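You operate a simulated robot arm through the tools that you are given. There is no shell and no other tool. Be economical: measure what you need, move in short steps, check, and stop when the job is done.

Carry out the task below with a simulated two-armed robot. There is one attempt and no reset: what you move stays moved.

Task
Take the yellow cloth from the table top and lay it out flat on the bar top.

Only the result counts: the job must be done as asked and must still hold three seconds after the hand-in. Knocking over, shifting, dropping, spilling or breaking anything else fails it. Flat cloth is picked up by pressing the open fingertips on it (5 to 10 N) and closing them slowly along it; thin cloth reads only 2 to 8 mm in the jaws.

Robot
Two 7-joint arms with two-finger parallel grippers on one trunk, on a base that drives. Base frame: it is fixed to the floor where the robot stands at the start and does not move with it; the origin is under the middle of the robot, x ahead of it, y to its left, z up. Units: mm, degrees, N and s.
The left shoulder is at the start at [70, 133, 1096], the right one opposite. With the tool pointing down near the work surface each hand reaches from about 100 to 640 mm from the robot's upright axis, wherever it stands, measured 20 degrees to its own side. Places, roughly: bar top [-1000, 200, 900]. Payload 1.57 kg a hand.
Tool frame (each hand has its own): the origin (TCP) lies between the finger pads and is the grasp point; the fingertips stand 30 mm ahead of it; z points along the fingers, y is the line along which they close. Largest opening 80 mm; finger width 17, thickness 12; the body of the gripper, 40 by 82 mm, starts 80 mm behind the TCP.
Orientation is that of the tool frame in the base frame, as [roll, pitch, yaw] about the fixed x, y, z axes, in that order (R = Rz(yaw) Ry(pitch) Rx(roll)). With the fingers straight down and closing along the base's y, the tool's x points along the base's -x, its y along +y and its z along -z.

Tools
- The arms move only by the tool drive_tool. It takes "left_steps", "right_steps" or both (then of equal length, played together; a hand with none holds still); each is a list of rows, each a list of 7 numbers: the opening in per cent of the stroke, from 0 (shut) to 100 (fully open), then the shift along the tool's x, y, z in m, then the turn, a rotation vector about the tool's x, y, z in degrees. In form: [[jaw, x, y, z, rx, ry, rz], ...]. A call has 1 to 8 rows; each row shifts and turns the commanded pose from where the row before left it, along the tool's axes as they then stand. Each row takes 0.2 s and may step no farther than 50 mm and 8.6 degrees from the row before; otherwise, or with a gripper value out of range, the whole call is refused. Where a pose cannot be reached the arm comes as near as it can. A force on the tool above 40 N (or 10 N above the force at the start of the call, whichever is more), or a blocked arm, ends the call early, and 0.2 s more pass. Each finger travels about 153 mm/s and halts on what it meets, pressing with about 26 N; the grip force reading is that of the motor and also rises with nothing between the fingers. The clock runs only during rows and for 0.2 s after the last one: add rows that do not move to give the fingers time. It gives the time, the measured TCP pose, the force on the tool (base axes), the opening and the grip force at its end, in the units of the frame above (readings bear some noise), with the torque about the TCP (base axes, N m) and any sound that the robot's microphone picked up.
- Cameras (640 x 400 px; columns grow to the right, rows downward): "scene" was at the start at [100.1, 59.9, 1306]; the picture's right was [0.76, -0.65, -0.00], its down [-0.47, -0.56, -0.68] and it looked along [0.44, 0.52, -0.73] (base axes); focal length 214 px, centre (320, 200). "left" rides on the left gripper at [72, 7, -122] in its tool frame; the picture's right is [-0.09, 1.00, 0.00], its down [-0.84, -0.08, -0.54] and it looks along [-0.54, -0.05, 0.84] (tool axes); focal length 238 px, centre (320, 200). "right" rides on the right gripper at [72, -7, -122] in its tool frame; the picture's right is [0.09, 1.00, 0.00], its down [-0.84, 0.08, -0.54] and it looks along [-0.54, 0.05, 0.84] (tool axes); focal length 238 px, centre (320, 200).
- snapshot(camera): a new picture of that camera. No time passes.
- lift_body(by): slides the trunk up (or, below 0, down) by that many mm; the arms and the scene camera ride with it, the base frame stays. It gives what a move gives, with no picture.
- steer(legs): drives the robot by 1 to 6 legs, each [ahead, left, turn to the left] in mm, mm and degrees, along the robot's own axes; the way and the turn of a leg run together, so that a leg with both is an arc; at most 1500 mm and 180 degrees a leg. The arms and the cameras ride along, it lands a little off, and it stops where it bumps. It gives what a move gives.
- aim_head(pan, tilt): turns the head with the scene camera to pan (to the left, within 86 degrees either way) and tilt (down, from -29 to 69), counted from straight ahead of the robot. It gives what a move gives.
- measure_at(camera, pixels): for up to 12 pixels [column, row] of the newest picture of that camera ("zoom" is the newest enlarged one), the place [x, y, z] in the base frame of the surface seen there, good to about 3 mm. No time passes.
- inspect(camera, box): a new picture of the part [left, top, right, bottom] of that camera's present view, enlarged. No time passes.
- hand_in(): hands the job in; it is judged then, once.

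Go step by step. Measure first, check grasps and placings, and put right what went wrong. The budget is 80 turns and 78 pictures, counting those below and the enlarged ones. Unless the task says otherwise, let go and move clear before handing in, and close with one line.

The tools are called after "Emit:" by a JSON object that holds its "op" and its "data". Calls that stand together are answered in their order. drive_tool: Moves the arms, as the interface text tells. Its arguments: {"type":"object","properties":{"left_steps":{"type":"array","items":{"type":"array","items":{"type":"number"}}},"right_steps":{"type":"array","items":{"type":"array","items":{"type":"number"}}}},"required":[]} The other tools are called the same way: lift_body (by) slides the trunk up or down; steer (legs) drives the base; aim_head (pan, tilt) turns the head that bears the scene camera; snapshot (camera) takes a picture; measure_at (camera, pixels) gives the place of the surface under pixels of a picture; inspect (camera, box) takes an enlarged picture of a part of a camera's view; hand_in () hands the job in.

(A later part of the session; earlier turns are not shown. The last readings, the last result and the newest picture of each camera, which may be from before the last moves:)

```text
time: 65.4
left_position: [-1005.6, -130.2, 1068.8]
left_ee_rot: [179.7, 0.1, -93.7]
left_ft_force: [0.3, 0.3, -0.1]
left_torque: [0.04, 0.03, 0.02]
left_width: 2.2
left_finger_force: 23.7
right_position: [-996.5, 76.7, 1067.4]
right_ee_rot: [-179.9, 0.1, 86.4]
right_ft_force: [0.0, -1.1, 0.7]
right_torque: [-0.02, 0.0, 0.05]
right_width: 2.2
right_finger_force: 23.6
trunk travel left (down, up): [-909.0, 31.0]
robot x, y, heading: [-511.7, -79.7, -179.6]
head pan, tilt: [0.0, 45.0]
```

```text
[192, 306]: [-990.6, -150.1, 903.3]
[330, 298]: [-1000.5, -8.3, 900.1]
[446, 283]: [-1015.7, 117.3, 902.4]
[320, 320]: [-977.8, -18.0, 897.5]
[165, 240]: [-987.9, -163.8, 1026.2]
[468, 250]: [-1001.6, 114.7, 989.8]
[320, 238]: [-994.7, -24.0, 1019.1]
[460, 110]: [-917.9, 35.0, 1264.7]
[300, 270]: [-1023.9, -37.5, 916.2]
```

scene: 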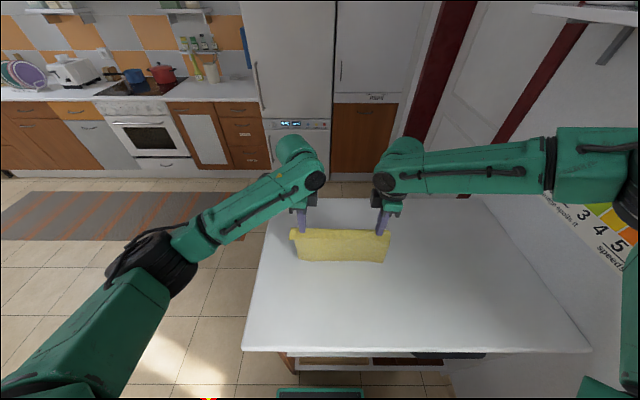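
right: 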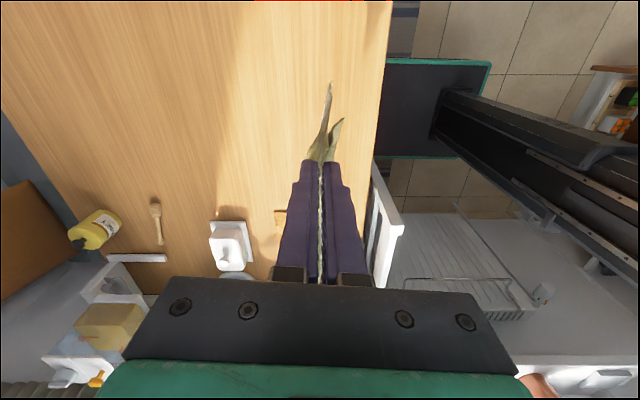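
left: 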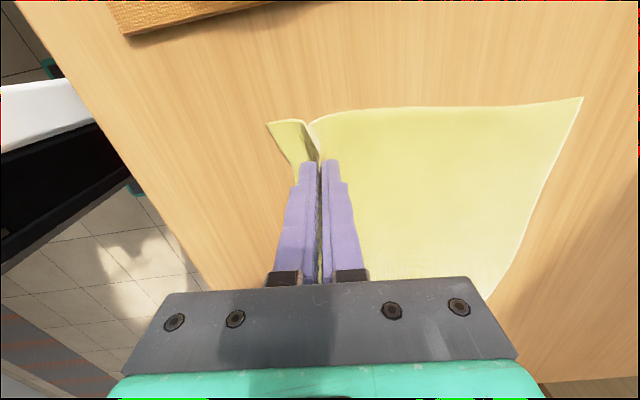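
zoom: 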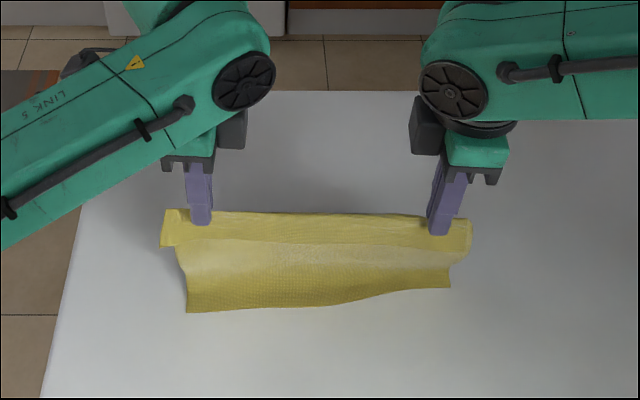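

The edge touches, but the cloth bulges slightly away from the robot, which risks a fold under. I'll raise it 12 mm, drag towards the robot so the edge trails, then check.

Emit:
{"op": "drive_tool", "data": {"left_steps": [[0, 0, 0, -0.012, 0, 0, 0], [0, -0.001, -0.015, 0, 0, 0, 0], [0, -0.001, -0.015, 0.002, 0, 0, 0], [0, -0.001, -0.015, 0.005, 0, 0, 0], [0, -0.001, -0.015, 0.007, 0, 0, 0], [0, 0, 0, 0, 0, 0, 0]], "right_steps": [[0, 0, 0, -0.012, 0, 0, 0], [0, 0.001, 0.015, 0, 0, 0, 0], [0, 0.001, 0.015, 0.002, 0, 0, 0], [0, 0.001, 0.015, 0.005, 0, 0, 0], [0, 0.001, 0.015, 0.007, 0, 0, 0], [0, 0, 0, 0, 0, 0, 0]]}}

Emit:
{"op": "inspect", "data": {"camera": "scene", "box": [240, 170, 440, 295]}}

Emit:
{"op": "snapshot", "data": {"camera": "left"}}

```text
time: 66.8
left_position: [-945.7, -130.2, 1064.8]
left_ee_rot: [179.8, 0.1, -93.7]
left_ft_force: [0.6, 0.9, 0.9]
left_torque: [0.01, 0.01, 0.02]
left_width: 2.3
left_finger_force: 23.8
right_position: [-938.9, 77.6, 1063.5]
right_ee_rot: [179.9, 0.0, 86.1]
right_ft_force: [-0.7, -1.5, 0.5]
right_torque: [-0.02, 0.0, 0.05]
right_width: 2.2
right_finger_force: 23.9
trunk travel left (down, up): [-909.0, 31.0]
robot x, y, heading: [-518.9, -77.6, -180.0]
head pan, tilt: [0.0, 45.0]
```

```text
3.20 times, centred on (340, 232) of scene
```

zoom: 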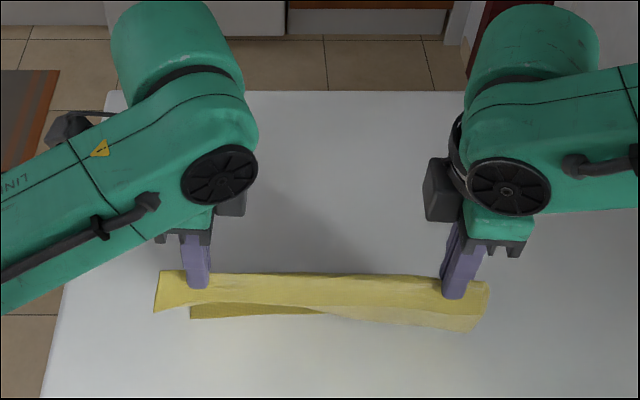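

```text
49 pictures are left
```

left: 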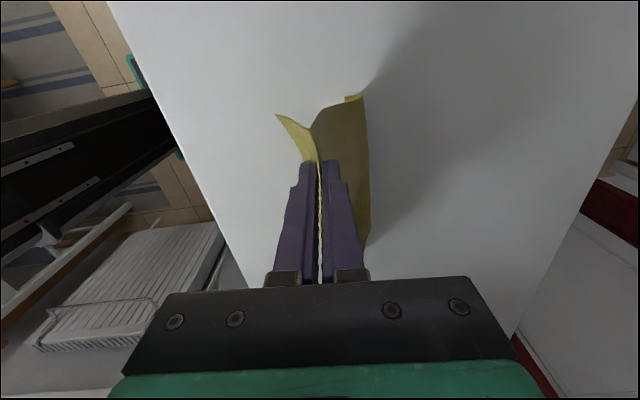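

The cloth now trails away from the robot as wanted. I'll measure the far edge with the left camera to plan the laying arc.

Emit:
{"op": "measure_at", "data": {"camera": "left", "pixels": [[353, 98], [362, 105], [368, 180], [366, 230], [362, 97], [375, 150], [280, 117], [312, 125]]}}

Emit:
{"op": "inspect", "data": {"camera": "left", "box": [260, 80, 420, 180]}}

Emit:
{"op": "snapshot", "data": {"camera": "right"}}

```text
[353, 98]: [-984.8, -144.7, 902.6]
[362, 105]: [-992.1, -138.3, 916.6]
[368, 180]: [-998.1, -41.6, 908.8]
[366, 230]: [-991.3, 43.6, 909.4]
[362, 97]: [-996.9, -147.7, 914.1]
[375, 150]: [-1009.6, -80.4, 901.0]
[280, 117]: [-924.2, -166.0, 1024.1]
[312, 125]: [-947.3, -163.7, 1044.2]
```

```text
4.00 times, centred on (340, 130) of left
```

zoom: 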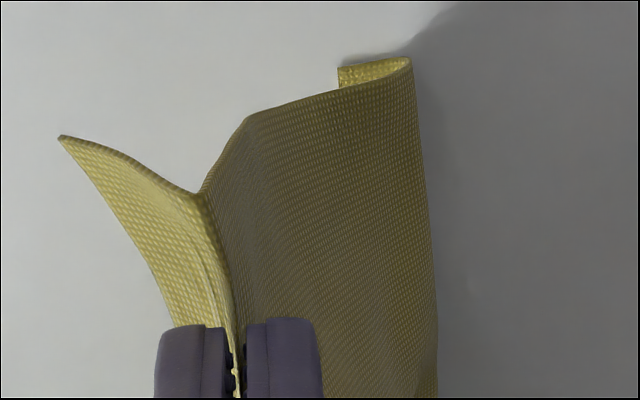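

```text
47 pictures are left
```

right: 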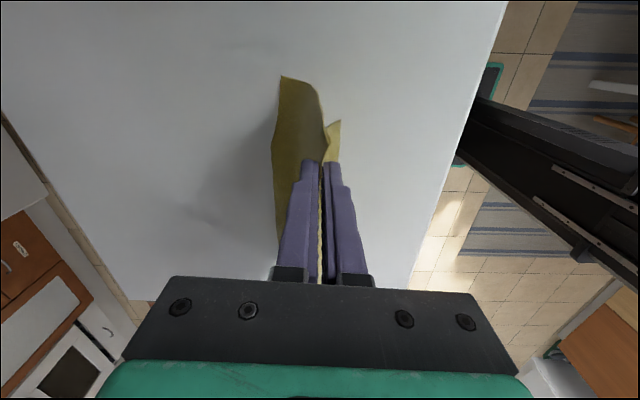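

The far edge has curled under by about 15 mm at (353,98). I'll lift it clear, move back out, and come down again while moving towards the robot so the edge trails from first touch.

Emit:
{"op": "drive_tool", "data": {"left_steps": [[0, 0, 0, -0.02, 0, 0, 0], [0, 0, 0, -0.02, 0, 0, 0], [0, 0.001, 0.02, -0.01, 0, 0, 0], [0, 0.001, 0.02, 0, 0, 0, 0], [0, 0.001, 0.02, 0, 0, 0, 0], [0, 0.001, 0.018, 0, 0, 0, 0], [0, 0, 0, 0, 0, 0, 0], [0, 0, 0, 0, 0, 0, 0]], "right_steps": [[0, 0, 0, -0.02, 0, 0, 0], [0, 0, 0, -0.02, 0, 0, 0], [0, -0.001, -0.02, -0.01, 0, 0, 0], [0, -0.001, -0.02, 0, 0, 0, 0], [0, -0.001, -0.02, 0, 0, 0, 0], [0, -0.001, -0.018, 0, 0, 0, 0], [0, 0, 0, 0, 0, 0, 0], [0, 0, 0, 0, 0, 0, 0]]}}

Emit:
{"op": "inspect", "data": {"camera": "left", "box": [260, 80, 420, 180]}}

```text
time: 68.6
left_position: [-1023.4, -128.0, 1117.1]
left_ee_rot: [179.8, 0.1, -93.7]
left_ft_force: [0.3, 0.4, -0.9]
left_torque: [0.01, -0.03, 0.05]
left_width: 2.1
left_finger_force: 23.7
right_position: [-1015.3, 79.6, 1114.7]
right_ee_rot: [-179.9, 0.0, 86.4]
right_ft_force: [-0.4, -0.6, -0.5]
right_torque: [-0.05, -0.01, -0.01]
right_width: 2.1
right_finger_force: 23.7
trunk travel left (down, up): [-909.0, 31.0]
robot x, y, heading: [-513.9, -80.7, -179.7]
head pan, tilt: [0.0, 45.0]
```

```text
4.00 times, centred on (340, 130) of left
```

zoom: 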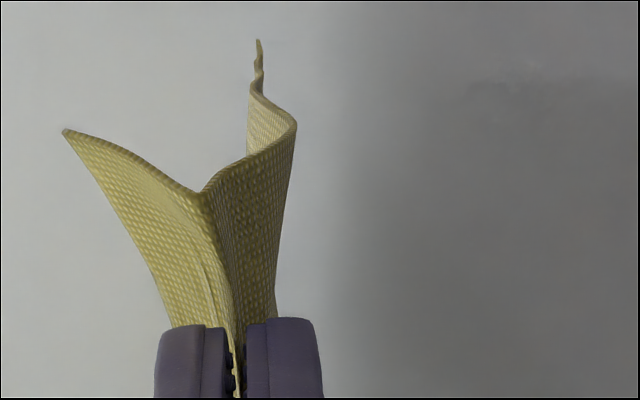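

The edge has unrolled and hangs free. I'll creep ahead 20 mm for room and lower vertically to just above touch.

Emit:
{"op": "steer", "data": {"legs": [[20, 0, 0]]}}

Emit:
{"op": "drive_tool", "data": {"left_steps": [[0, 0, 0, 0.012, 0, 0, 0], [0, 0, 0, 0.012, 0, 0, 0], [0, 0, 0, 0, 0, 0, 0], [0, 0, 0, 0, 0, 0, 0]], "right_steps": [[0, 0, 0, 0.012, 0, 0, 0], [0, 0, 0, 0.012, 0, 0, 0], [0, 0, 0, 0, 0, 0, 0], [0, 0, 0, 0, 0, 0, 0]]}}

Emit:
{"op": "drive_tool", "data": {"left_steps": [[0, -0.001, -0.012, 0.007, 0, 0, 0], [0, -0.001, -0.014, 0.007, 0, 0, 0], [0, -0.001, -0.014, 0.007, 0, 0, 0], [0, -0.001, -0.014, 0.007, 0, 0, 0], [0, 0, 0, 0, 0, 0, 0]], "right_steps": [[0, 0.001, 0.012, 0.007, 0, 0, 0], [0, 0.001, 0.014, 0.007, 0, 0, 0], [0, 0.001, 0.014, 0.007, 0, 0, 0], [0, 0.001, 0.014, 0.007, 0, 0, 0], [0, 0, 0, 0, 0, 0, 0]]}}

Emit:
{"op": "inspect", "data": {"camera": "left", "box": [260, 80, 420, 180]}}

Emit:
{"op": "inspect", "data": {"camera": "right", "box": [220, 60, 380, 160]}}

```text
time: 69.3
left_position: [-1038.4, -127.6, 1118.5]
left_ee_rot: [179.6, 0.1, -93.7]
left_ft_force: [-0.2, 0.4, 0.0]
left_torque: [0.02, 0.04, 0.06]
left_width: 2.3
left_finger_force: 23.2
right_position: [-1031.1, 78.9, 1119.1]
right_ee_rot: [-179.7, 0.2, 86.3]
right_ft_force: [0.4, -1.3, -0.5]
right_torque: [-0.03, 0.03, 0.04]
right_width: 2.2
right_finger_force: 24.1
trunk travel left (down, up): [-909.0, 31.0]
robot x, y, heading: [-534.0, -78.0, -179.7]
head pan, tilt: [0.0, 45.0]
```

```text
time: 70.3
left_position: [-1045.8, -129.5, 1092.8]
left_ee_rot: [179.9, 0.0, -93.7]
left_ft_force: [-0.4, 1.3, -0.2]
left_torque: [0.02, -0.01, 0.04]
left_width: 2.3
left_finger_force: 24.0
right_position: [-1037.0, 78.4, 1090.6]
right_ee_rot: [179.9, 0.1, 86.3]
right_ft_force: [-1.0, -1.3, -0.3]
right_torque: [-0.03, -0.02, 0.02]
right_width: 2.2
right_finger_force: 23.8
trunk travel left (down, up): [-909.0, 31.0]
robot x, y, heading: [-536.0, -79.1, -179.6]
head pan, tilt: [0.0, 45.0]
```

```text
time: 71.5
left_position: [-989.1, -127.7, 1065.4]
left_ee_rot: [179.8, 0.1, -93.6]
left_ft_force: [0.7, 1.0, 0.0]
left_torque: [0.05, -0.03, 0.02]
left_width: 2.2
left_finger_force: 23.2
right_position: [-980.8, 80.2, 1062.7]
right_ee_rot: [-180.0, 0.1, 86.1]
right_ft_force: [-0.4, -1.1, 0.1]
right_torque: [-0.01, -0.01, 0.02]
right_width: 1.9
right_finger_force: 24.0
trunk travel left (down, up): [-909.0, 31.0]
robot x, y, heading: [-533.2, -80.0, -179.5]
head pan, tilt: [0.0, 45.0]
```

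```text
4.00 times, centred on (340, 130) of left
```

zoom: 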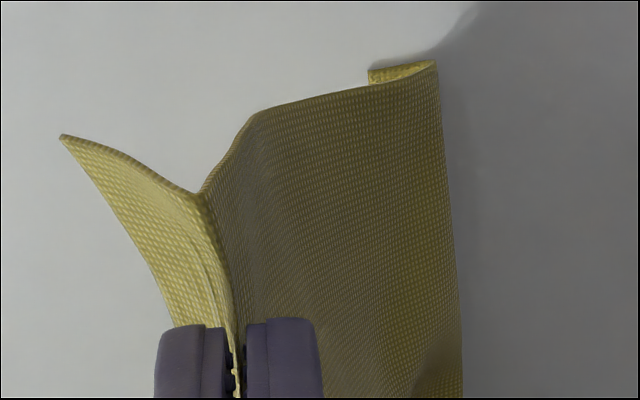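

```text
4.00 times, centred on (300, 110) of right
```

zoom: 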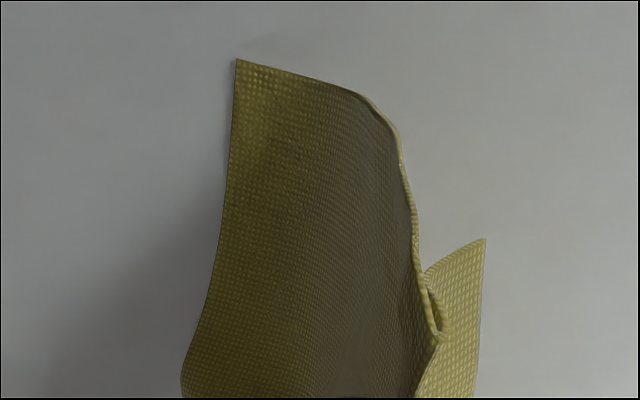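

The right end trails properly, but the left far corner is still tucked (400,75). I'll raise only the left hand a little while creeping towards the robot, then check.

Emit:
{"op": "drive_tool", "data": {"left_steps": [[0, 0, 0, -0.012, 0, 0, 0], [0, 0, 0, -0.012, 0, 0, 0], [0, 0, -0.006, 0, 0, 0, 0], [0, 0, -0.006, 0.003, 0, 0, 0], [0, 0, -0.006, 0.005, 0, 0, 0], [0, 0, 0, 0, 0, 0, 0]], "right_steps": [[0, 0, 0, 0, 0, 0, 0], [0, 0, 0, 0, 0, 0, 0], [0, 0, 0.006, 0.003, 0, 0, 0], [0, 0, 0.006, 0.003, 0, 0, 0], [0, 0, 0.006, 0.003, 0, 0, 0], [0, 0, 0, 0, 0, 0, 0]]}}

Emit:
{"op": "inspect", "data": {"camera": "left", "box": [260, 80, 420, 180]}}

```text
time: 73.0
left_position: [-970.8, -129.7, 1082.5]
left_ee_rot: [179.9, 0.2, -93.7]
left_ft_force: [-0.2, 1.7, -0.5]
left_torque: [0.07, -0.02, 0.02]
left_width: 2.1
left_finger_force: 23.6
right_position: [-962.8, 79.4, 1053.9]
right_ee_rot: [-179.9, 0.1, 86.1]
right_ft_force: [0.6, -2.0, -0.2]
right_torque: [-0.08, 0.0, 0.03]
right_width: 2.6
right_finger_force: 23.9
trunk travel left (down, up): [-909.0, 31.0]
robot x, y, heading: [-532.6, -83.8, -179.9]
head pan, tilt: [0.0, 45.0]
```

```text
4.00 times, centred on (340, 130) of left
```

zoom: 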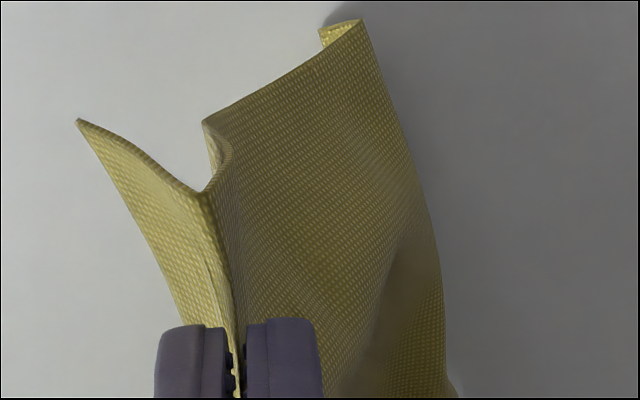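

The tuck is shrinking. I'll raise the left 8 mm more with a small pause, then bring it down moving towards the robot.

Emit:
{"op": "drive_tool", "data": {"left_steps": [[0, 0, 0, -0.01, 0, 0, 0], [0, 0, 0, -0.004, 0, 0, 0], [0, 0, 0, 0, 0, 0, 0], [0, 0, -0.008, 0.006, 0, 0, 0], [0, 0, -0.008, 0.007, 0, 0, 0], [0, 0, 0, 0, 0, 0, 0]], "right_steps": [[0, 0, 0, 0, 0, 0, 0], [0, 0, 0, 0, 0, 0, 0], [0, 0, 0, 0, 0, 0, 0], [0, 0, 0.008, 0.003, 0, 0, 0], [0, 0, 0.008, 0.003, 0, 0, 0], [0, 0, 0, 0, 0, 0, 0]]}}

Emit:
{"op": "inspect", "data": {"camera": "left", "box": [260, 80, 420, 180]}}

```text
time: 74.3
left_position: [-955.5, -130.2, 1080.9]
left_ee_rot: [179.9, 0.1, -93.7]
left_ft_force: [1.4, 4.9, -0.6]
left_torque: [0.14, -0.03, 0.02]
left_width: 1.9
left_finger_force: 24.0
right_position: [-947.0, 77.9, 1048.0]
right_ee_rot: [180.0, 0.1, 86.4]
right_ft_force: [-0.2, -4.3, 1.1]
right_torque: [-0.12, 0.01, 0.04]
right_width: 2.2
right_finger_force: 24.3
trunk travel left (down, up): [-909.0, 31.0]
robot x, y, heading: [-533.2, -82.0, -179.7]
head pan, tilt: [0.0, 45.0]
```

```text
4.00 times, centred on (340, 130) of left
```

zoom: 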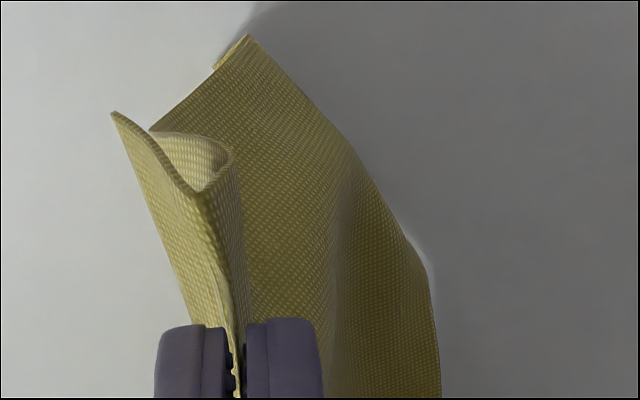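

The corner is almost untucked. I'll bring the left down while moving both hands towards the robot.

Emit:
{"op": "drive_tool", "data": {"left_steps": [[0, 0, -0.01, 0.008, 0, 0, 0], [0, 0, -0.01, 0.012, 0, 0, 0], [0, 0, -0.01, 0.012, 0, 0, 0], [0, 0, 0, 0, 0, 0, 0]], "right_steps": [[0, 0, 0.01, 0, 0, 0, 0], [0, 0, 0.01, 0.002, 0, 0, 0], [0, 0, 0.01, 0.002, 0, 0, 0], [0, 0, 0, 0, 0, 0, 0]]}}

Emit:
{"op": "snapshot", "data": {"camera": "left"}}

Emit:
{"op": "snapshot", "data": {"camera": "right"}}

```text
time: 75.3
left_position: [-925.7, -131.8, 1049.7]
left_ee_rot: [179.9, 0.1, -93.7]
left_ft_force: [-0.1, -0.1, 0.1]
left_torque: [-0.01, 0.01, 0.03]
left_width: 2.1
left_finger_force: 24.3
right_position: [-917.1, 74.9, 1044.5]
right_ee_rot: [179.9, 0.2, 86.2]
right_ft_force: [0.2, -0.3, -0.1]
right_torque: [0.0, 0.01, 0.04]
right_width: 2.4
right_finger_force: 23.9
trunk travel left (down, up): [-909.0, 31.0]
robot x, y, heading: [-533.7, -82.1, -180.0]
head pan, tilt: [0.0, 45.0]
```

```text
41 pictures are left
```

left: 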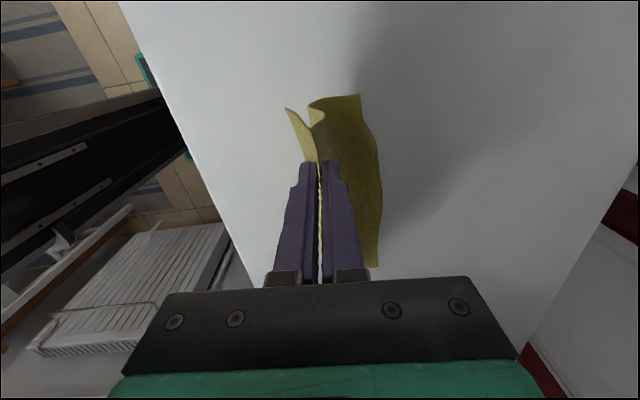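

```text
40 pictures are left
```

right: 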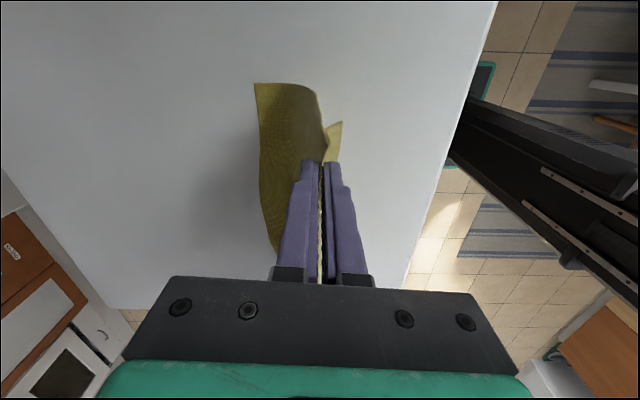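

Now no tuck shows on either side: the far corners are clean at left (360,97) and right (255,85). I'll measure the far edge.

Emit:
{"op": "measure_at", "data": {"camera": "left", "pixels": [[358, 98], [379, 170], [377, 262], [288, 110]]}}

Emit:
{"op": "measure_at", "data": {"camera": "right", "pixels": [[257, 87], [262, 170], [276, 245], [340, 126]]}}

Emit:
{"op": "inspect", "data": {"camera": "left", "box": [280, 80, 440, 180]}}

```text
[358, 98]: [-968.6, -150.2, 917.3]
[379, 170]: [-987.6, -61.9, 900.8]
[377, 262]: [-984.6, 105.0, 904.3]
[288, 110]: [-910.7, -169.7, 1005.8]
```

```text
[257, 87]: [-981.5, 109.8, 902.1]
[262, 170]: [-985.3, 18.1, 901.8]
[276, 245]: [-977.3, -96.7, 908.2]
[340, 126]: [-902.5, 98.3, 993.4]
```

```text
4.00 times, centred on (360, 130) of left
```

zoom: 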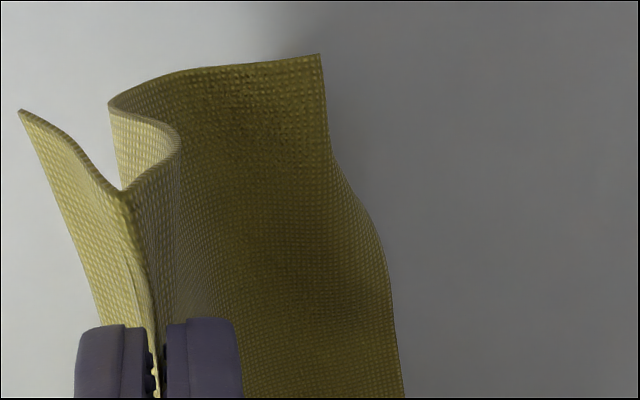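

The far edge lies cleanly at x≈−985. Now I'll run the laying arc, with the hands moving about 78 mm towards the robot while coming down to 5 mm above the bar.

Emit:
{"op": "drive_tool", "data": {"left_steps": [[0, 0, -0.021, 0.02, 0, 0, 0], [0, -0.001, -0.02, 0.021, 0, 0, 0], [0, -0.001, -0.015, 0.021, 0, 0, 0], [0, -0.001, -0.01, 0.02, 0, 0, 0], [0, -0.001, -0.008, 0.02, 0, 0, 0], [0, 0, -0.004, 0.012, 0, 0, 0], [0, 0, 0, 0, 0, 0, 0]], "right_steps": [[0, 0, 0.021, 0.018, 0, 0, 0], [0, 0.001, 0.02, 0.02, 0, 0, 0], [0, 0.001, 0.015, 0.02, 0, 0, 0], [0, 0.001, 0.01, 0.02, 0, 0, 0], [0, 0.001, 0.008, 0.02, 0, 0, 0], [0, 0, 0.004, 0.011, 0, 0, 0], [0, 0, 0, 0, 0, 0, 0]]}}

Emit:
{"op": "snapshot", "data": {"camera": "scene"}}

Emit:
{"op": "snapshot", "data": {"camera": "left"}}

Emit:
{"op": "snapshot", "data": {"camera": "right"}}

```text
time: 77.0
left_position: [-847.4, -131.3, 936.3]
left_ee_rot: [179.8, 0.2, -93.7]
left_ft_force: [1.0, 3.8, 0.1]
left_torque: [0.07, 0.03, 0.01]
left_width: 1.9
left_finger_force: 23.6
right_position: [-838.3, 77.7, 942.3]
right_ee_rot: [-180.0, 0.2, 86.3]
right_ft_force: [-0.2, -3.8, 0.3]
right_torque: [-0.08, -0.02, 0.02]
right_width: 2.2
right_finger_force: 23.8
right hand out of reach, approached as far as the arm can: row 6
trunk travel left (down, up): [-909.0, 31.0]
robot x, y, heading: [-531.9, -79.6, -179.8]
head pan, tilt: [0.0, 45.0]
```

```text
38 pictures are left
```

scene: 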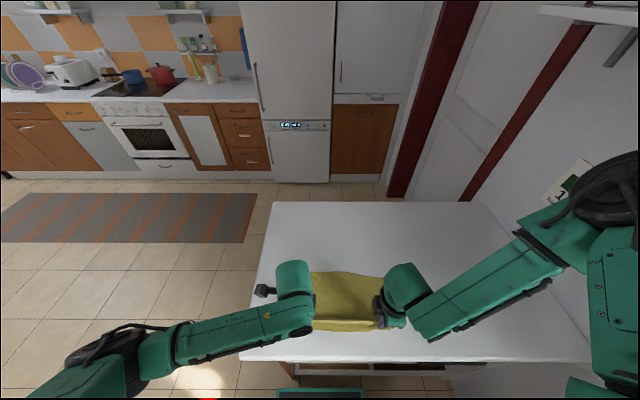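

```text
37 pictures are left
```

left: 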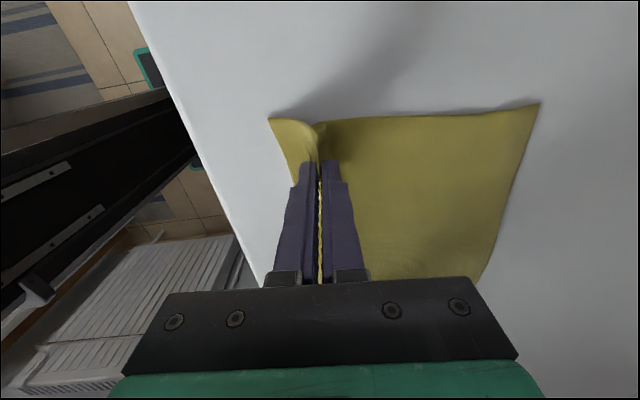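

```text
36 pictures are left
```

right: 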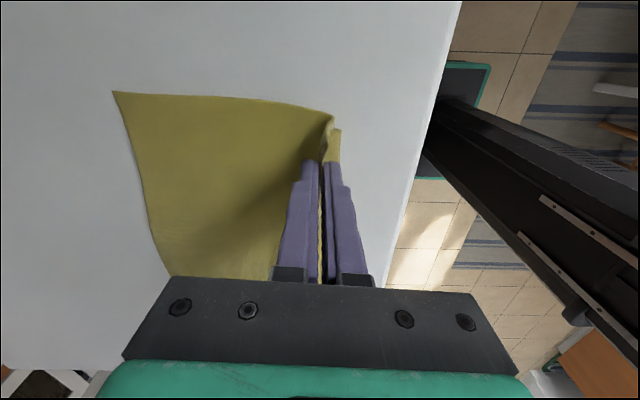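

The cloth is lying flat, with the hands holding the ruck just above the bar. The right is 6 mm higher because of its arm limit, so I'll level the left with it and lower the trunk to bring both tips onto the bar.

Emit:
{"op": "drive_tool", "data": {"left_steps": [[0, 0, 0, -0.006, 0, 0, 0], [0, 0, 0, 0, 0, 0, 0]], "right_steps": [[0, 0, 0, 0, 0, 0, 0], [0, 0, 0, 0, 0, 0, 0]]}}

Emit:
{"op": "lift_body", "data": {"by": -9}}

```text
time: 77.5
left_position: [-847.7, -131.9, 941.5]
left_ee_rot: [179.7, 0.2, -93.7]
left_ft_force: [0.3, 3.4, 0.0]
left_torque: [0.12, 0.06, 0.0]
left_width: 2.2
left_finger_force: 23.5
right_position: [-837.7, 79.1, 942.7]
right_ee_rot: [-179.9, 0.1, 86.3]
right_ft_force: [-1.0, -5.7, 0.8]
right_torque: [-0.16, -0.01, 0.0]
right_width: 2.1
right_finger_force: 24.0
trunk travel left (down, up): [-909.0, 31.0]
robot x, y, heading: [-532.8, -78.8, -179.6]
head pan, tilt: [0.0, 45.0]
```

```text
time: 78.1
left_position: [-847.4, -132.1, 932.4]
left_ee_rot: [179.7, 0.2, -93.7]
left_ft_force: [-0.2, 5.6, 0.0]
left_torque: [0.15, -0.02, 0.03]
left_width: 2.3
left_finger_force: 23.8
right_position: [-839.1, 79.0, 934.9]
right_ee_rot: [-179.9, 0.2, 86.3]
right_ft_force: [-0.4, -5.1, 1.5]
right_torque: [-0.19, -0.01, 0.04]
right_width: 2.1
right_finger_force: 23.7
trunk travel left (down, up): [-900.0, 40.0]
robot x, y, heading: [-532.0, -80.6, -179.6]
head pan, tilt: [0.0, 45.0]
```

Tips are 2–4 mm above the bar. I'll lower 3 mm more and open slowly so the ruck spreads out.

Emit:
{"op": "lift_body", "data": {"by": -3}}

Emit:
{"op": "drive_tool", "data": {"left_steps": [[6, 0, 0, 0, 0, 0, 0], [12, 0, 0, 0, 0, 0, 0], [18, 0, 0, 0, 0, 0, 0], [25, 0, 0, 0, 0, 0, 0], [32, 0, 0, 0, 0, 0, 0], [40, 0, 0, 0, 0, 0, 0], [46, 0, 0, 0, 0, 0, 0], [46, 0, 0, 0, 0, 0, 0]], "right_steps": [[6, 0, 0, 0, 0, 0, 0], [12, 0, 0, 0, 0, 0, 0], [18, 0, 0, 0, 0, 0, 0], [25, 0, 0, 0, 0, 0, 0], [32, 0, 0, 0, 0, 0, 0], [40, 0, 0, 0, 0, 0, 0], [46, 0, 0, 0, 0, 0, 0], [46, 0, 0, 0, 0, 0, 0]]}}

Emit:
{"op": "snapshot", "data": {"camera": "left"}}

Emit:
{"op": "snapshot", "data": {"camera": "right"}}

```text
time: 78.7
left_position: [-847.8, -132.4, 932.6]
left_ee_rot: [179.6, 0.3, -93.7]
left_ft_force: [0.3, 4.4, 13.2]
left_torque: [0.08, -0.01, -0.01]
left_width: 2.0
left_finger_force: 23.9
right_position: [-837.7, 78.9, 932.4]
right_ee_rot: [-179.7, 0.2, 86.3]
right_ft_force: [-1.2, -3.4, 17.7]
right_torque: [-0.12, 0.03, 0.0]
right_width: 2.2
right_finger_force: 24.1
trunk travel left (down, up): [-897.0, 43.0]
robot x, y, heading: [-533.3, -77.1, -179.6]
head pan, tilt: [0.0, 45.0]
```

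```text
time: 80.5
left_position: [-844.7, -133.3, 932.3]
left_ee_rot: [179.6, 0.1, -93.7]
left_ft_force: [5.3, -0.8, 26.6]
left_torque: [0.01, 0.14, 0.01]
left_width: 27.5
left_finger_force: 0.1
right_position: [-834.8, 80.1, 931.0]
right_ee_rot: [-179.7, 0.1, 86.3]
right_ft_force: [-0.7, -0.2, 5.0]
right_torque: [-0.03, -0.08, 0.02]
right_width: 35.9
right_finger_force: 0.0
trunk travel left (down, up): [-897.0, 43.0]
robot x, y, heading: [-534.0, -78.3, -179.7]
head pan, tilt: [0.0, 45.0]
```

```text
35 pictures are left
```

left: 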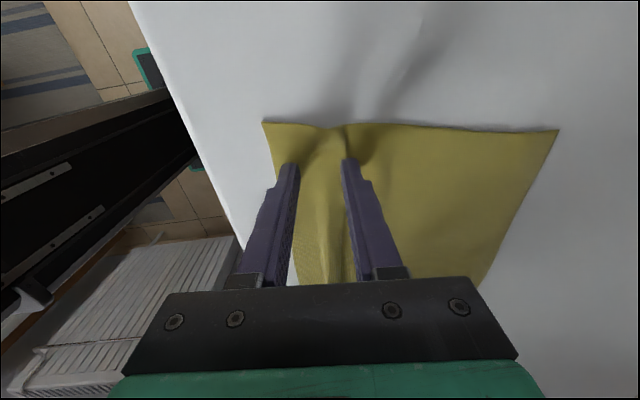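

```text
34 pictures are left
```

right: 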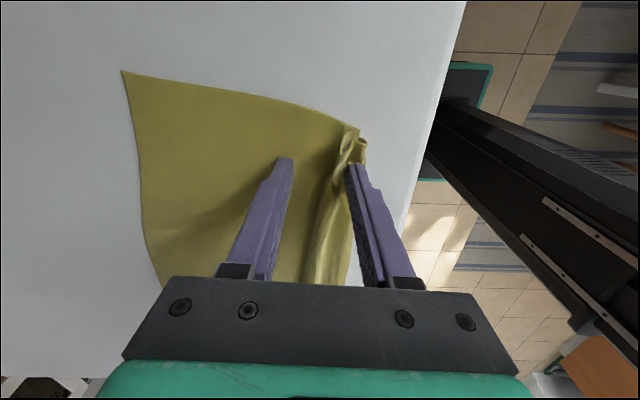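

The jaws are open: the left still has a low ridge, and the right corner is crumpled near (355,150). I'll lift clear and look.

Emit:
{"op": "lift_body", "data": {"by": 40}}

Emit:
{"op": "drive_tool", "data": {"left_steps": [[46, 0.02, 0, -0.03, 0, 0, 0], [46, 0.03, 0, -0.03, 0, 0, 0], [46, 0.03, 0, -0.03, 0, 0, 0], [46, 0.03, 0, -0.03, 0, 0, 0], [46, 0, 0, 0, 0, 0, 0]], "right_steps": [[46, 0.02, 0, -0.03, 0, 0, 0], [46, 0.03, 0, -0.03, 0, 0, 0], [46, 0.03, 0, -0.03, 0, 0, 0], [46, 0.03, 0, -0.03, 0, 0, 0], [46, 0, 0, 0, 0, 0, 0]]}}

Emit:
{"op": "snapshot", "data": {"camera": "scene"}}

Emit:
{"op": "inspect", "data": {"camera": "scene", "box": [260, 245, 440, 355]}}

```text
time: 81.3
left_position: [-847.0, -133.3, 971.2]
left_ee_rot: [179.9, 0.0, -93.7]
left_ft_force: [0.0, 0.3, 0.5]
left_torque: [0.01, -0.02, 0.0]
left_width: 36.9
left_finger_force: 0.1
right_position: [-838.1, 78.4, 971.7]
right_ee_rot: [-179.9, 0.1, 86.4]
right_ft_force: [-0.5, 0.0, -0.3]
right_torque: [-0.03, -0.01, 0.01]
right_width: 36.7
right_finger_force: 0.1
trunk travel left (down, up): [-937.0, 3.0]
robot x, y, heading: [-536.4, -79.6, -179.5]
head pan, tilt: [0.0, 45.0]
```

```text
time: 82.5
left_position: [-853.8, -238.5, 1081.2]
left_ee_rot: [179.9, 0.0, -93.6]
left_ft_force: [-0.2, -1.1, 0.3]
left_torque: [0.02, -0.03, -0.01]
left_width: 36.7
left_finger_force: 0.0
left hand out of reach, approached as far as the arm can: row 4
right_position: [-857.4, 135.0, 1031.1]
right_ee_rot: [-180.0, -0.5, 86.2]
right_ft_force: [0.6, -0.5, -0.2]
right_torque: [-0.03, 0.01, -0.03]
right_width: 36.6
right_finger_force: 0.1
right hand out of reach, approached as far as the arm can: row 2, 3, 4
trunk travel left (down, up): [-937.0, 3.0]
robot x, y, heading: [-533.1, -75.9, -179.7]
head pan, tilt: [0.0, 45.0]
```

```text
33 pictures are left
```

scene: 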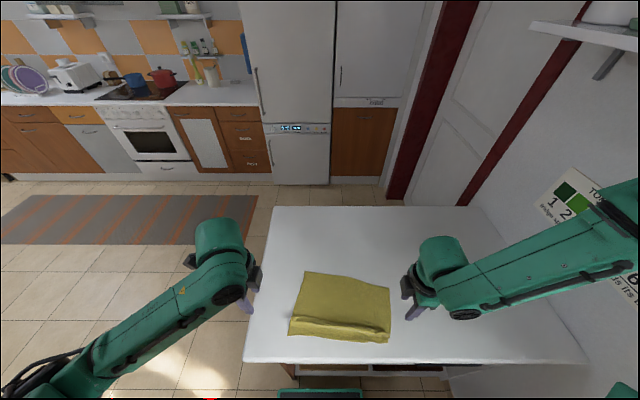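

```text
3.56 times, centred on (350, 300) of scene
```

zoom: 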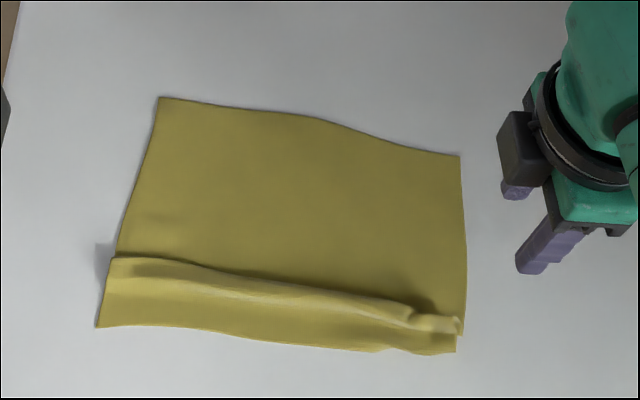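

The cloth lies flat except for one ridge parallel to the near edge, folded at its right end. I'll measure the ridge and edges to plan pulling the near flap towards the robot.

Emit:
{"op": "measure_at", "data": {"camera": "zoom", "pixels": [[100, 325], [240, 337], [380, 350], [452, 350], [458, 325], [458, 157], [160, 100], [118, 262], [250, 285], [400, 308], [435, 322], [250, 310]]}}

Emit:
{"op": "measure_at", "data": {"camera": "scene", "pixels": [[300, 361], [400, 361], [500, 360]]}}

```text
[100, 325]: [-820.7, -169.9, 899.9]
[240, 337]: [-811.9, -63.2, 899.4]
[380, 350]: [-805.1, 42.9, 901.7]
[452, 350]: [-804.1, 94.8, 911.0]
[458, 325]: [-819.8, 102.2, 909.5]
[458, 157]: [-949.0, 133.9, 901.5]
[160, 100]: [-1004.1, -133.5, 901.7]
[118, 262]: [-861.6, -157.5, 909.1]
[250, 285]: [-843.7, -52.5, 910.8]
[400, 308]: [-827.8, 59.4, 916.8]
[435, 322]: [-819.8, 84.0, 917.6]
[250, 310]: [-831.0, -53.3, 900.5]
```

```text
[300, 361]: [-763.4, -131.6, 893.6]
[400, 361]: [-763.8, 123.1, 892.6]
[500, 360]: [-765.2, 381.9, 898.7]
```

Far corners are (−1004,−133) and (−949,134), so the ridge holds about 20 mm of slack on the left and 53 mm on the right. I'll press closed fingertips near the far corners and pull away from the robot to take it out, starting by hovering there.

Emit:
{"op": "drive_tool", "data": {"left_steps": [[0, -0.0148, 0.0161, 0.015, 0, 0, 0], [0, -0.0148, 0.0161, 0.015, 0, 0, 0], [0, -0.0148, 0.0161, 0.015, 0, 0, 0], [0, -0.0148, 0.0161, 0.015, 0, 0, 0], [0, -0.0148, 0.0161, 0.015, 0, 0, 0], [0, -0.0148, 0.0161, 0.015, 0, 0, 0], [0, -0.0148, 0.0161, 0.015, 0, 0, 0], [0, -0.0148, 0.0161, 0.015, 0, 0, 0]], "right_steps": [[0, -0.0043, -0.0083, 0.009, 0, 0, 0], [0, -0.0043, -0.0083, 0.009, 0, 0, 0], [0, -0.0043, -0.0083, 0.009, 0, 0, 0], [0, -0.0043, -0.0083, 0.009, 0, 0, 0], [0, -0.0043, -0.0083, 0.009, 0, 0, 0], [0, -0.0043, -0.0083, 0.009, 0, 0, 0], [0, -0.0043, -0.0083, 0.009, 0, 0, 0], [0, -0.0043, -0.0083, 0.009, 0, 0, 0]]}}

Emit:
{"op": "snapshot", "data": {"camera": "scene"}}

```text
time: 84.3
left_position: [-977.9, -112.7, 959.8]
left_ee_rot: [179.9, 0.0, -93.7]
left_ft_force: [0.3, 0.7, -0.2]
left_torque: [-0.02, -0.02, -0.02]
left_width: 0.1
left_finger_force: 21.3
right_position: [-920.9, 110.2, 972.3]
right_ee_rot: [179.9, 0.2, 86.2]
right_ft_force: [0.3, -0.3, 0.7]
right_torque: [0.02, 0.01, -0.02]
right_width: 0.0
right_finger_force: 21.4
right hand out of reach, approached as far as the arm can: row 8
trunk travel left (down, up): [-937.0, 3.0]
robot x, y, heading: [-531.2, -82.0, -179.7]
head pan, tilt: [0.0, 45.0]
```

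```text
31 pictures are left
```

scene: 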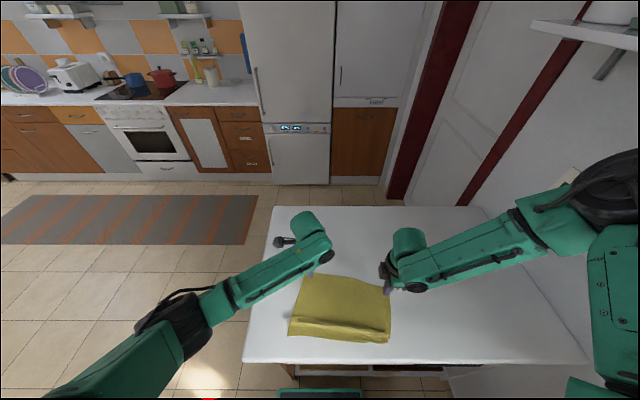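

Both are over the far corners. I'll level the left with the right (+12 mm), then lower with the trunk to near contact.

Emit:
{"op": "drive_tool", "data": {"left_steps": [[0, 0, 0, -0.0125, 0, 0, 0], [0, 0, 0, 0, 0, 0, 0]]}}

Emit:
{"op": "lift_body", "data": {"by": -38}}

```text
time: 84.9
left_position: [-977.1, -112.3, 973.7]
left_ee_rot: [179.7, 0.0, -93.7]
left_ft_force: [-0.1, -0.1, 0.0]
left_torque: [-0.02, 0.0, 0.03]
left_width: 0.0
left_finger_force: 21.4
right_position: [-920.9, 109.0, 973.2]
right_ee_rot: [-179.9, 0.2, 86.2]
right_ft_force: [-0.1, -0.7, -0.2]
right_torque: [-0.01, 0.01, -0.03]
right_width: 0.0
right_finger_force: 21.1
trunk travel left (down, up): [-937.0, 3.0]
robot x, y, heading: [-534.7, -81.4, -180.1]
head pan, tilt: [0.0, 45.0]
```

```text
time: 85.7
left_position: [-976.8, -113.7, 936.3]
left_ee_rot: [179.8, 0.1, -93.8]
left_ft_force: [0.9, 0.3, 0.2]
left_torque: [0.01, -0.04, 0.01]
left_width: 0.1
left_finger_force: 21.8
right_position: [-920.0, 109.2, 934.6]
right_ee_rot: [180.0, 0.2, 86.3]
right_ft_force: [0.3, -0.8, 0.2]
right_torque: [0.02, 0.0, -0.03]
right_width: 0.0
right_finger_force: 21.3
trunk travel left (down, up): [-899.0, 41.0]
robot x, y, heading: [-536.7, -82.6, -179.7]
head pan, tilt: [0.0, 45.0]
```

They are 3–4 mm above contact. I'll lower 4 mm and read forces.

Emit:
{"op": "lift_body", "data": {"by": -4}}

```text
time: 86.2
left_position: [-976.7, -114.6, 932.7]
left_ee_rot: [179.8, 0.1, -93.8]
left_ft_force: [-0.8, 0.2, -1.1]
left_torque: [0.01, 0.02, 0.0]
left_width: 0.1
left_finger_force: 21.2
right_position: [-919.7, 108.1, 930.9]
right_ee_rot: [-179.9, 0.1, 86.3]
right_ft_force: [0.2, -0.1, 0.3]
right_torque: [0.02, 0.05, -0.02]
right_width: 0.3
right_finger_force: 21.7
trunk travel left (down, up): [-895.0, 45.0]
robot x, y, heading: [-530.7, -80.0, -179.8]
head pan, tilt: [0.0, 45.0]
```

Emit:
{"op": "lift_body", "data": {"by": -1.5}}

```text
time: 86.7
left_position: [-976.1, -112.8, 932.1]
left_ee_rot: [179.8, 0.2, -93.7]
left_ft_force: [-0.2, -0.2, 1.5]
left_torque: [0.03, -0.02, 0.01]
left_width: 0.0
left_finger_force: 21.5
right_position: [-920.0, 108.9, 931.1]
right_ee_rot: [-179.8, 0.1, 86.3]
right_ft_force: [-1.1, 3.2, 14.5]
right_torque: [0.1, -0.03, 0.0]
right_width: 0.0
right_finger_force: 21.3
trunk travel left (down, up): [-894.0, 46.0]
robot x, y, heading: [-532.9, -80.2, -179.4]
head pan, tilt: [0.0, 45.0]
```

Right presses 14.5 N and left 1.5 N, so I'll trim the heights and pull: right 28 mm and left 11 mm away from the robot.

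Emit:
{"op": "drive_tool", "data": {"left_steps": [[0, 0, 0, 0.0007, 0, 0, 0], [0, 0, 0.0022, 0, 0, 0, 0], [0, 0, 0.0022, 0, 0, 0, 0], [0, 0, 0.0022, 0, 0, 0, 0], [0, 0, 0.0022, 0, 0, 0, 0], [0, 0, 0.0022, 0, 0, 0, 0]], "right_steps": [[0, 0, 0, -0.0004, 0, 0, 0], [0, 0, -0.0056, 0, 0, 0, 0], [0, 0, -0.0056, 0, 0, 0, 0], [0, 0, -0.0056, 0, 0, 0, 0], [0, 0, -0.0056, 0, 0, 0, 0], [0, 0, -0.0056, 0, 0, 0, 0]]}}

Emit:
{"op": "inspect", "data": {"camera": "scene", "box": [260, 245, 440, 355]}}

```text
time: 88.1
left_position: [-987.9, -112.9, 931.4]
left_ee_rot: [179.8, 0.1, -93.6]
left_ft_force: [1.9, 0.1, 11.0]
left_torque: [-0.02, -0.09, 0.07]
left_width: 0.0
left_finger_force: 21.6
right_position: [-942.6, 115.1, 939.4]
right_ee_rot: [-179.9, 0.1, 86.2]
right_ft_force: [-0.5, 0.1, 0.4]
right_torque: [-0.02, -0.01, 0.02]
right_width: 0.0
right_finger_force: 21.6
right hand out of reach, approached as far as the arm can: row 3, 5
trunk travel left (down, up): [-894.0, 46.0]
robot x, y, heading: [-538.6, -80.3, -179.9]
head pan, tilt: [0.0, 45.0]
```

```text
3.56 times, centred on (350, 300) of scene
```

zoom: 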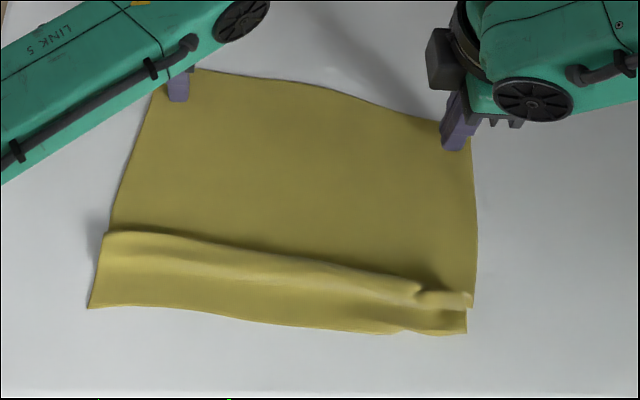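

The whole cloth slid along with the fingers (the near edge moved too), so it's now further from the bar's edge but the ridge remains. Better: straddle the ridge with the fingertips, press lightly and open the jaws to spread it. I'll raise the arms first, with the trunk to go lower for better reach.

Emit:
{"op": "drive_tool", "data": {"left_steps": [[0, 0, 0, -0.03, 0, 0, 0], [0, 0, 0, -0.03, 0, 0, 0], [0, 0, 0, -0.03, 0, 0, 0], [0, 0, 0, -0.03, 0, 0, 0], [40, 0, 0, -0.03, 0, 0, 0], [40, 0, 0, 0, 0, 0, 0]], "right_steps": [[0, 0, 0, -0.03, 0, 0, 0], [0, 0, 0, -0.03, 0, 0, 0], [0, 0.01, 0, -0.03, 0, 0, 0], [0, 0.01, 0, -0.03, 0, 0, 0], [40, 0.01, 0, -0.03, 0, 0, 0], [40, 0, 0, 0, 0, 0, 0]]}}

Emit:
{"op": "inspect", "data": {"camera": "scene", "box": [260, 245, 440, 355]}}

Emit:
{"op": "measure_at", "data": {"camera": "zoom", "pixels": [[92, 303], [240, 318], [380, 330], [464, 330], [470, 300], [472, 140], [195, 75], [110, 240], [250, 262], [400, 285], [440, 298], [300, 295]]}}

```text
time: 89.5
left_position: [-990.8, -114.0, 1079.3]
left_ee_rot: [179.9, 0.1, -93.7]
left_ft_force: [-0.2, 0.8, -0.5]
left_torque: [0.01, -0.01, -0.02]
left_width: 31.9
left_finger_force: 0.0
right_position: [-942.3, 145.6, 1087.9]
right_ee_rot: [-179.9, 0.1, 86.3]
right_ft_force: [-0.5, 0.4, 0.3]
right_torque: [0.0, -0.03, -0.01]
right_width: 31.9
right_finger_force: 0.0
trunk travel left (down, up): [-894.0, 46.0]
robot x, y, heading: [-534.8, -80.8, -179.9]
head pan, tilt: [0.0, 45.0]
```

```text
3.56 times, centred on (350, 300) of scene
```

zoom: 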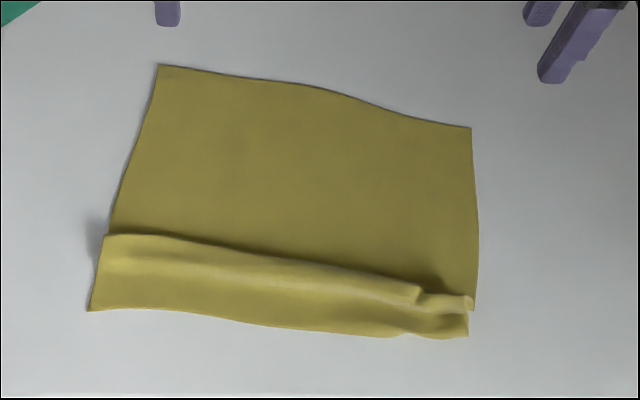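

```text
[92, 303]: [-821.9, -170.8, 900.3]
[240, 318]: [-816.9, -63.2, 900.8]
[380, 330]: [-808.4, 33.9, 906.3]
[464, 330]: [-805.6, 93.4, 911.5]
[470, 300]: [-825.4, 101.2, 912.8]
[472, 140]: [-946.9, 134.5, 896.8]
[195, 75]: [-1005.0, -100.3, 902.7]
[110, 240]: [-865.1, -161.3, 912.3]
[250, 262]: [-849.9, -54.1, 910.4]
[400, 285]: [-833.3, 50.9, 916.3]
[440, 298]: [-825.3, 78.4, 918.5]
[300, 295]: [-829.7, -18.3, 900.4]
```

The cloth in fact stayed put (only the camera shifted). Ridge crest runs (−865,−161) → (−850,−54) → (−833,51). I'll lower the trunk 100 mm and place the left hand, opened 40 mm, astride the ridge at y≈−110.

Emit:
{"op": "lift_body", "data": {"by": -100}}

Emit:
{"op": "drive_tool", "data": {"left_steps": [[50, -0.002, -0.0223, 0, 0, 0, 0], [50, -0.002, -0.0223, 0, 0, 0, 0], [50, -0.002, -0.0223, 0, 0, 0, 0], [50, -0.002, -0.0223, 0, 0, 0, 0], [50, -0.002, -0.0223, 0, 0, 0, 0], [50, -0.002, -0.0223, 0, 0, 0, 0], [50, 0, 0, 0.015, 0, 0, 0], [50, 0, 0, 0.015, 0, 0, 0]]}}

Emit:
{"op": "snapshot", "data": {"camera": "left"}}

```text
time: 90.9
left_position: [-987.9, -112.8, 979.0]
left_ee_rot: [179.7, 0.1, -93.7]
left_ft_force: [-0.1, 0.3, 0.2]
left_torque: [0.02, -0.01, 0.04]
left_width: 32.2
left_finger_force: 0.0
right_position: [-942.5, 145.6, 986.8]
right_ee_rot: [-179.9, 0.1, 86.3]
right_ft_force: [-0.2, -0.2, 0.1]
right_torque: [0.01, -0.01, 0.02]
right_width: 32.0
right_finger_force: 0.0
trunk travel left (down, up): [-794.0, 146.0]
robot x, y, heading: [-532.7, -83.1, -179.6]
head pan, tilt: [0.0, 45.0]
```

```text
time: 92.7
left_position: [-855.4, -109.7, 949.9]
left_ee_rot: [179.8, 0.2, -93.7]
left_ft_force: [-0.2, -0.1, 0.6]
left_torque: [0.01, -0.01, 0.03]
left_width: 39.9
left_finger_force: 0.1
right_position: [-943.8, 144.4, 988.2]
right_ee_rot: [-180.0, 0.2, 86.3]
right_ft_force: [-0.2, 0.2, 0.5]
right_torque: [-0.01, 0.0, -0.01]
right_width: 31.9
right_finger_force: 0.0
trunk travel left (down, up): [-794.0, 146.0]
robot x, y, heading: [-534.7, -81.1, -180.0]
head pan, tilt: [0.0, 45.0]
```

```text
28 pictures are left
```

left: 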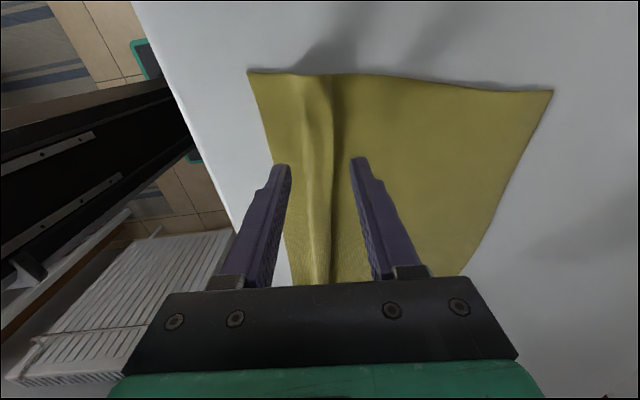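

The fingers straddle the ridge. I'll shift 3 mm inward and descend to light contact.

Emit:
{"op": "drive_tool", "data": {"left_steps": [[50, 0, 0.003, 0.008, 0, 0, 0], [50, 0, 0, 0.007, 0, 0, 0], [50, 0, 0, 0.002, 0, 0, 0], [50, 0, 0, 0.001, 0, 0, 0], [50, 0, 0, 0, 0, 0, 0]]}}

```text
time: 93.9
left_position: [-857.4, -109.6, 931.3]
left_ee_rot: [179.9, 0.1, -93.7]
left_ft_force: [0.8, -0.4, 2.1]
left_torque: [-0.02, -0.11, 0.02]
left_width: 40.1
left_finger_force: 0.4
right_position: [-942.2, 145.2, 987.9]
right_ee_rot: [-179.9, 0.0, 86.4]
right_ft_force: [0.3, 0.7, 0.0]
right_torque: [0.0, -0.01, -0.01]
right_width: 31.8
right_finger_force: 0.0
trunk travel left (down, up): [-794.0, 146.0]
robot x, y, heading: [-533.5, -81.0, -179.7]
head pan, tilt: [0.0, 45.0]
```

Contact at 2 N. I'll press slightly more and open slowly to spread the ridge.

Emit:
{"op": "drive_tool", "data": {"left_steps": [[50, 0, 0, 0.0006, 0, 0, 0], [55, 0, 0, 0, 0, 0, 0], [60, 0, 0, 0, 0, 0, 0], [65, 0, 0, 0, 0, 0, 0], [70, 0, 0, 0, 0, 0, 0], [75, 0, 0, 0, 0, 0, 0], [80, 0, 0, 0, 0, 0, 0]]}}

Emit:
{"op": "snapshot", "data": {"camera": "left"}}

```text
time: 95.5
left_position: [-857.2, -109.1, 931.2]
left_ee_rot: [179.7, 0.1, -93.6]
left_ft_force: [-4.3, 0.6, 17.2]
left_torque: [-0.02, -0.56, 0.02]
left_width: 61.0
left_finger_force: 0.1
right_position: [-942.0, 145.6, 987.6]
right_ee_rot: [-179.9, 0.3, 86.3]
right_ft_force: [0.1, -0.3, -0.1]
right_torque: [0.02, -0.01, 0.0]
right_width: 32.0
right_finger_force: 0.1
trunk travel left (down, up): [-794.0, 146.0]
robot x, y, heading: [-534.2, -79.3, -179.8]
head pan, tilt: [0.0, 45.0]
```

```text
27 pictures are left
```

left: 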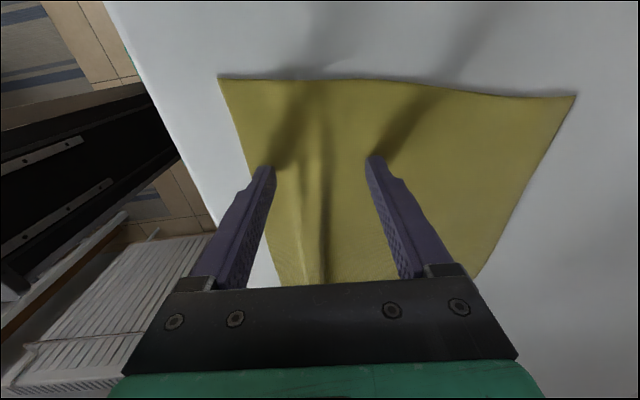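

That worked: the left end of the ridge is gone. Now the same at y≈−40.

Emit:
{"op": "drive_tool", "data": {"left_steps": [[80, 0, 0, -0.025, 0, 0, 0], [50, -0.024, -0.003, 0, 0, 0, 0], [50, -0.024, -0.003, 0, 0, 0, 0], [50, -0.022, -0.001, 0, 0, 0, 0], [50, 0, 0, 0.012, 0, 0, 0], [50, 0, 0, 0, 0, 0, 0]]}}

Emit:
{"op": "snapshot", "data": {"camera": "left"}}

```text
time: 96.9
left_position: [-846.5, -40.6, 944.0]
left_ee_rot: [-180.0, 0.1, -93.7]
left_ft_force: [0.0, -0.1, 0.3]
left_torque: [-0.01, -0.02, -0.02]
left_width: 40.2
left_finger_force: 0.0
right_position: [-941.9, 145.1, 988.2]
right_ee_rot: [-179.9, 0.1, 86.4]
right_ft_force: [0.8, -0.2, 0.7]
right_torque: [0.02, -0.03, 0.02]
right_width: 32.0
right_finger_force: 0.1
trunk travel left (down, up): [-794.0, 146.0]
robot x, y, heading: [-534.1, -82.2, -179.8]
head pan, tilt: [0.0, 45.0]
```

```text
26 pictures are left
```

left: 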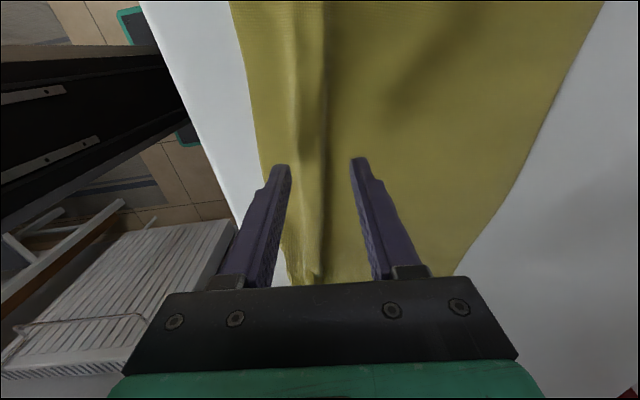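

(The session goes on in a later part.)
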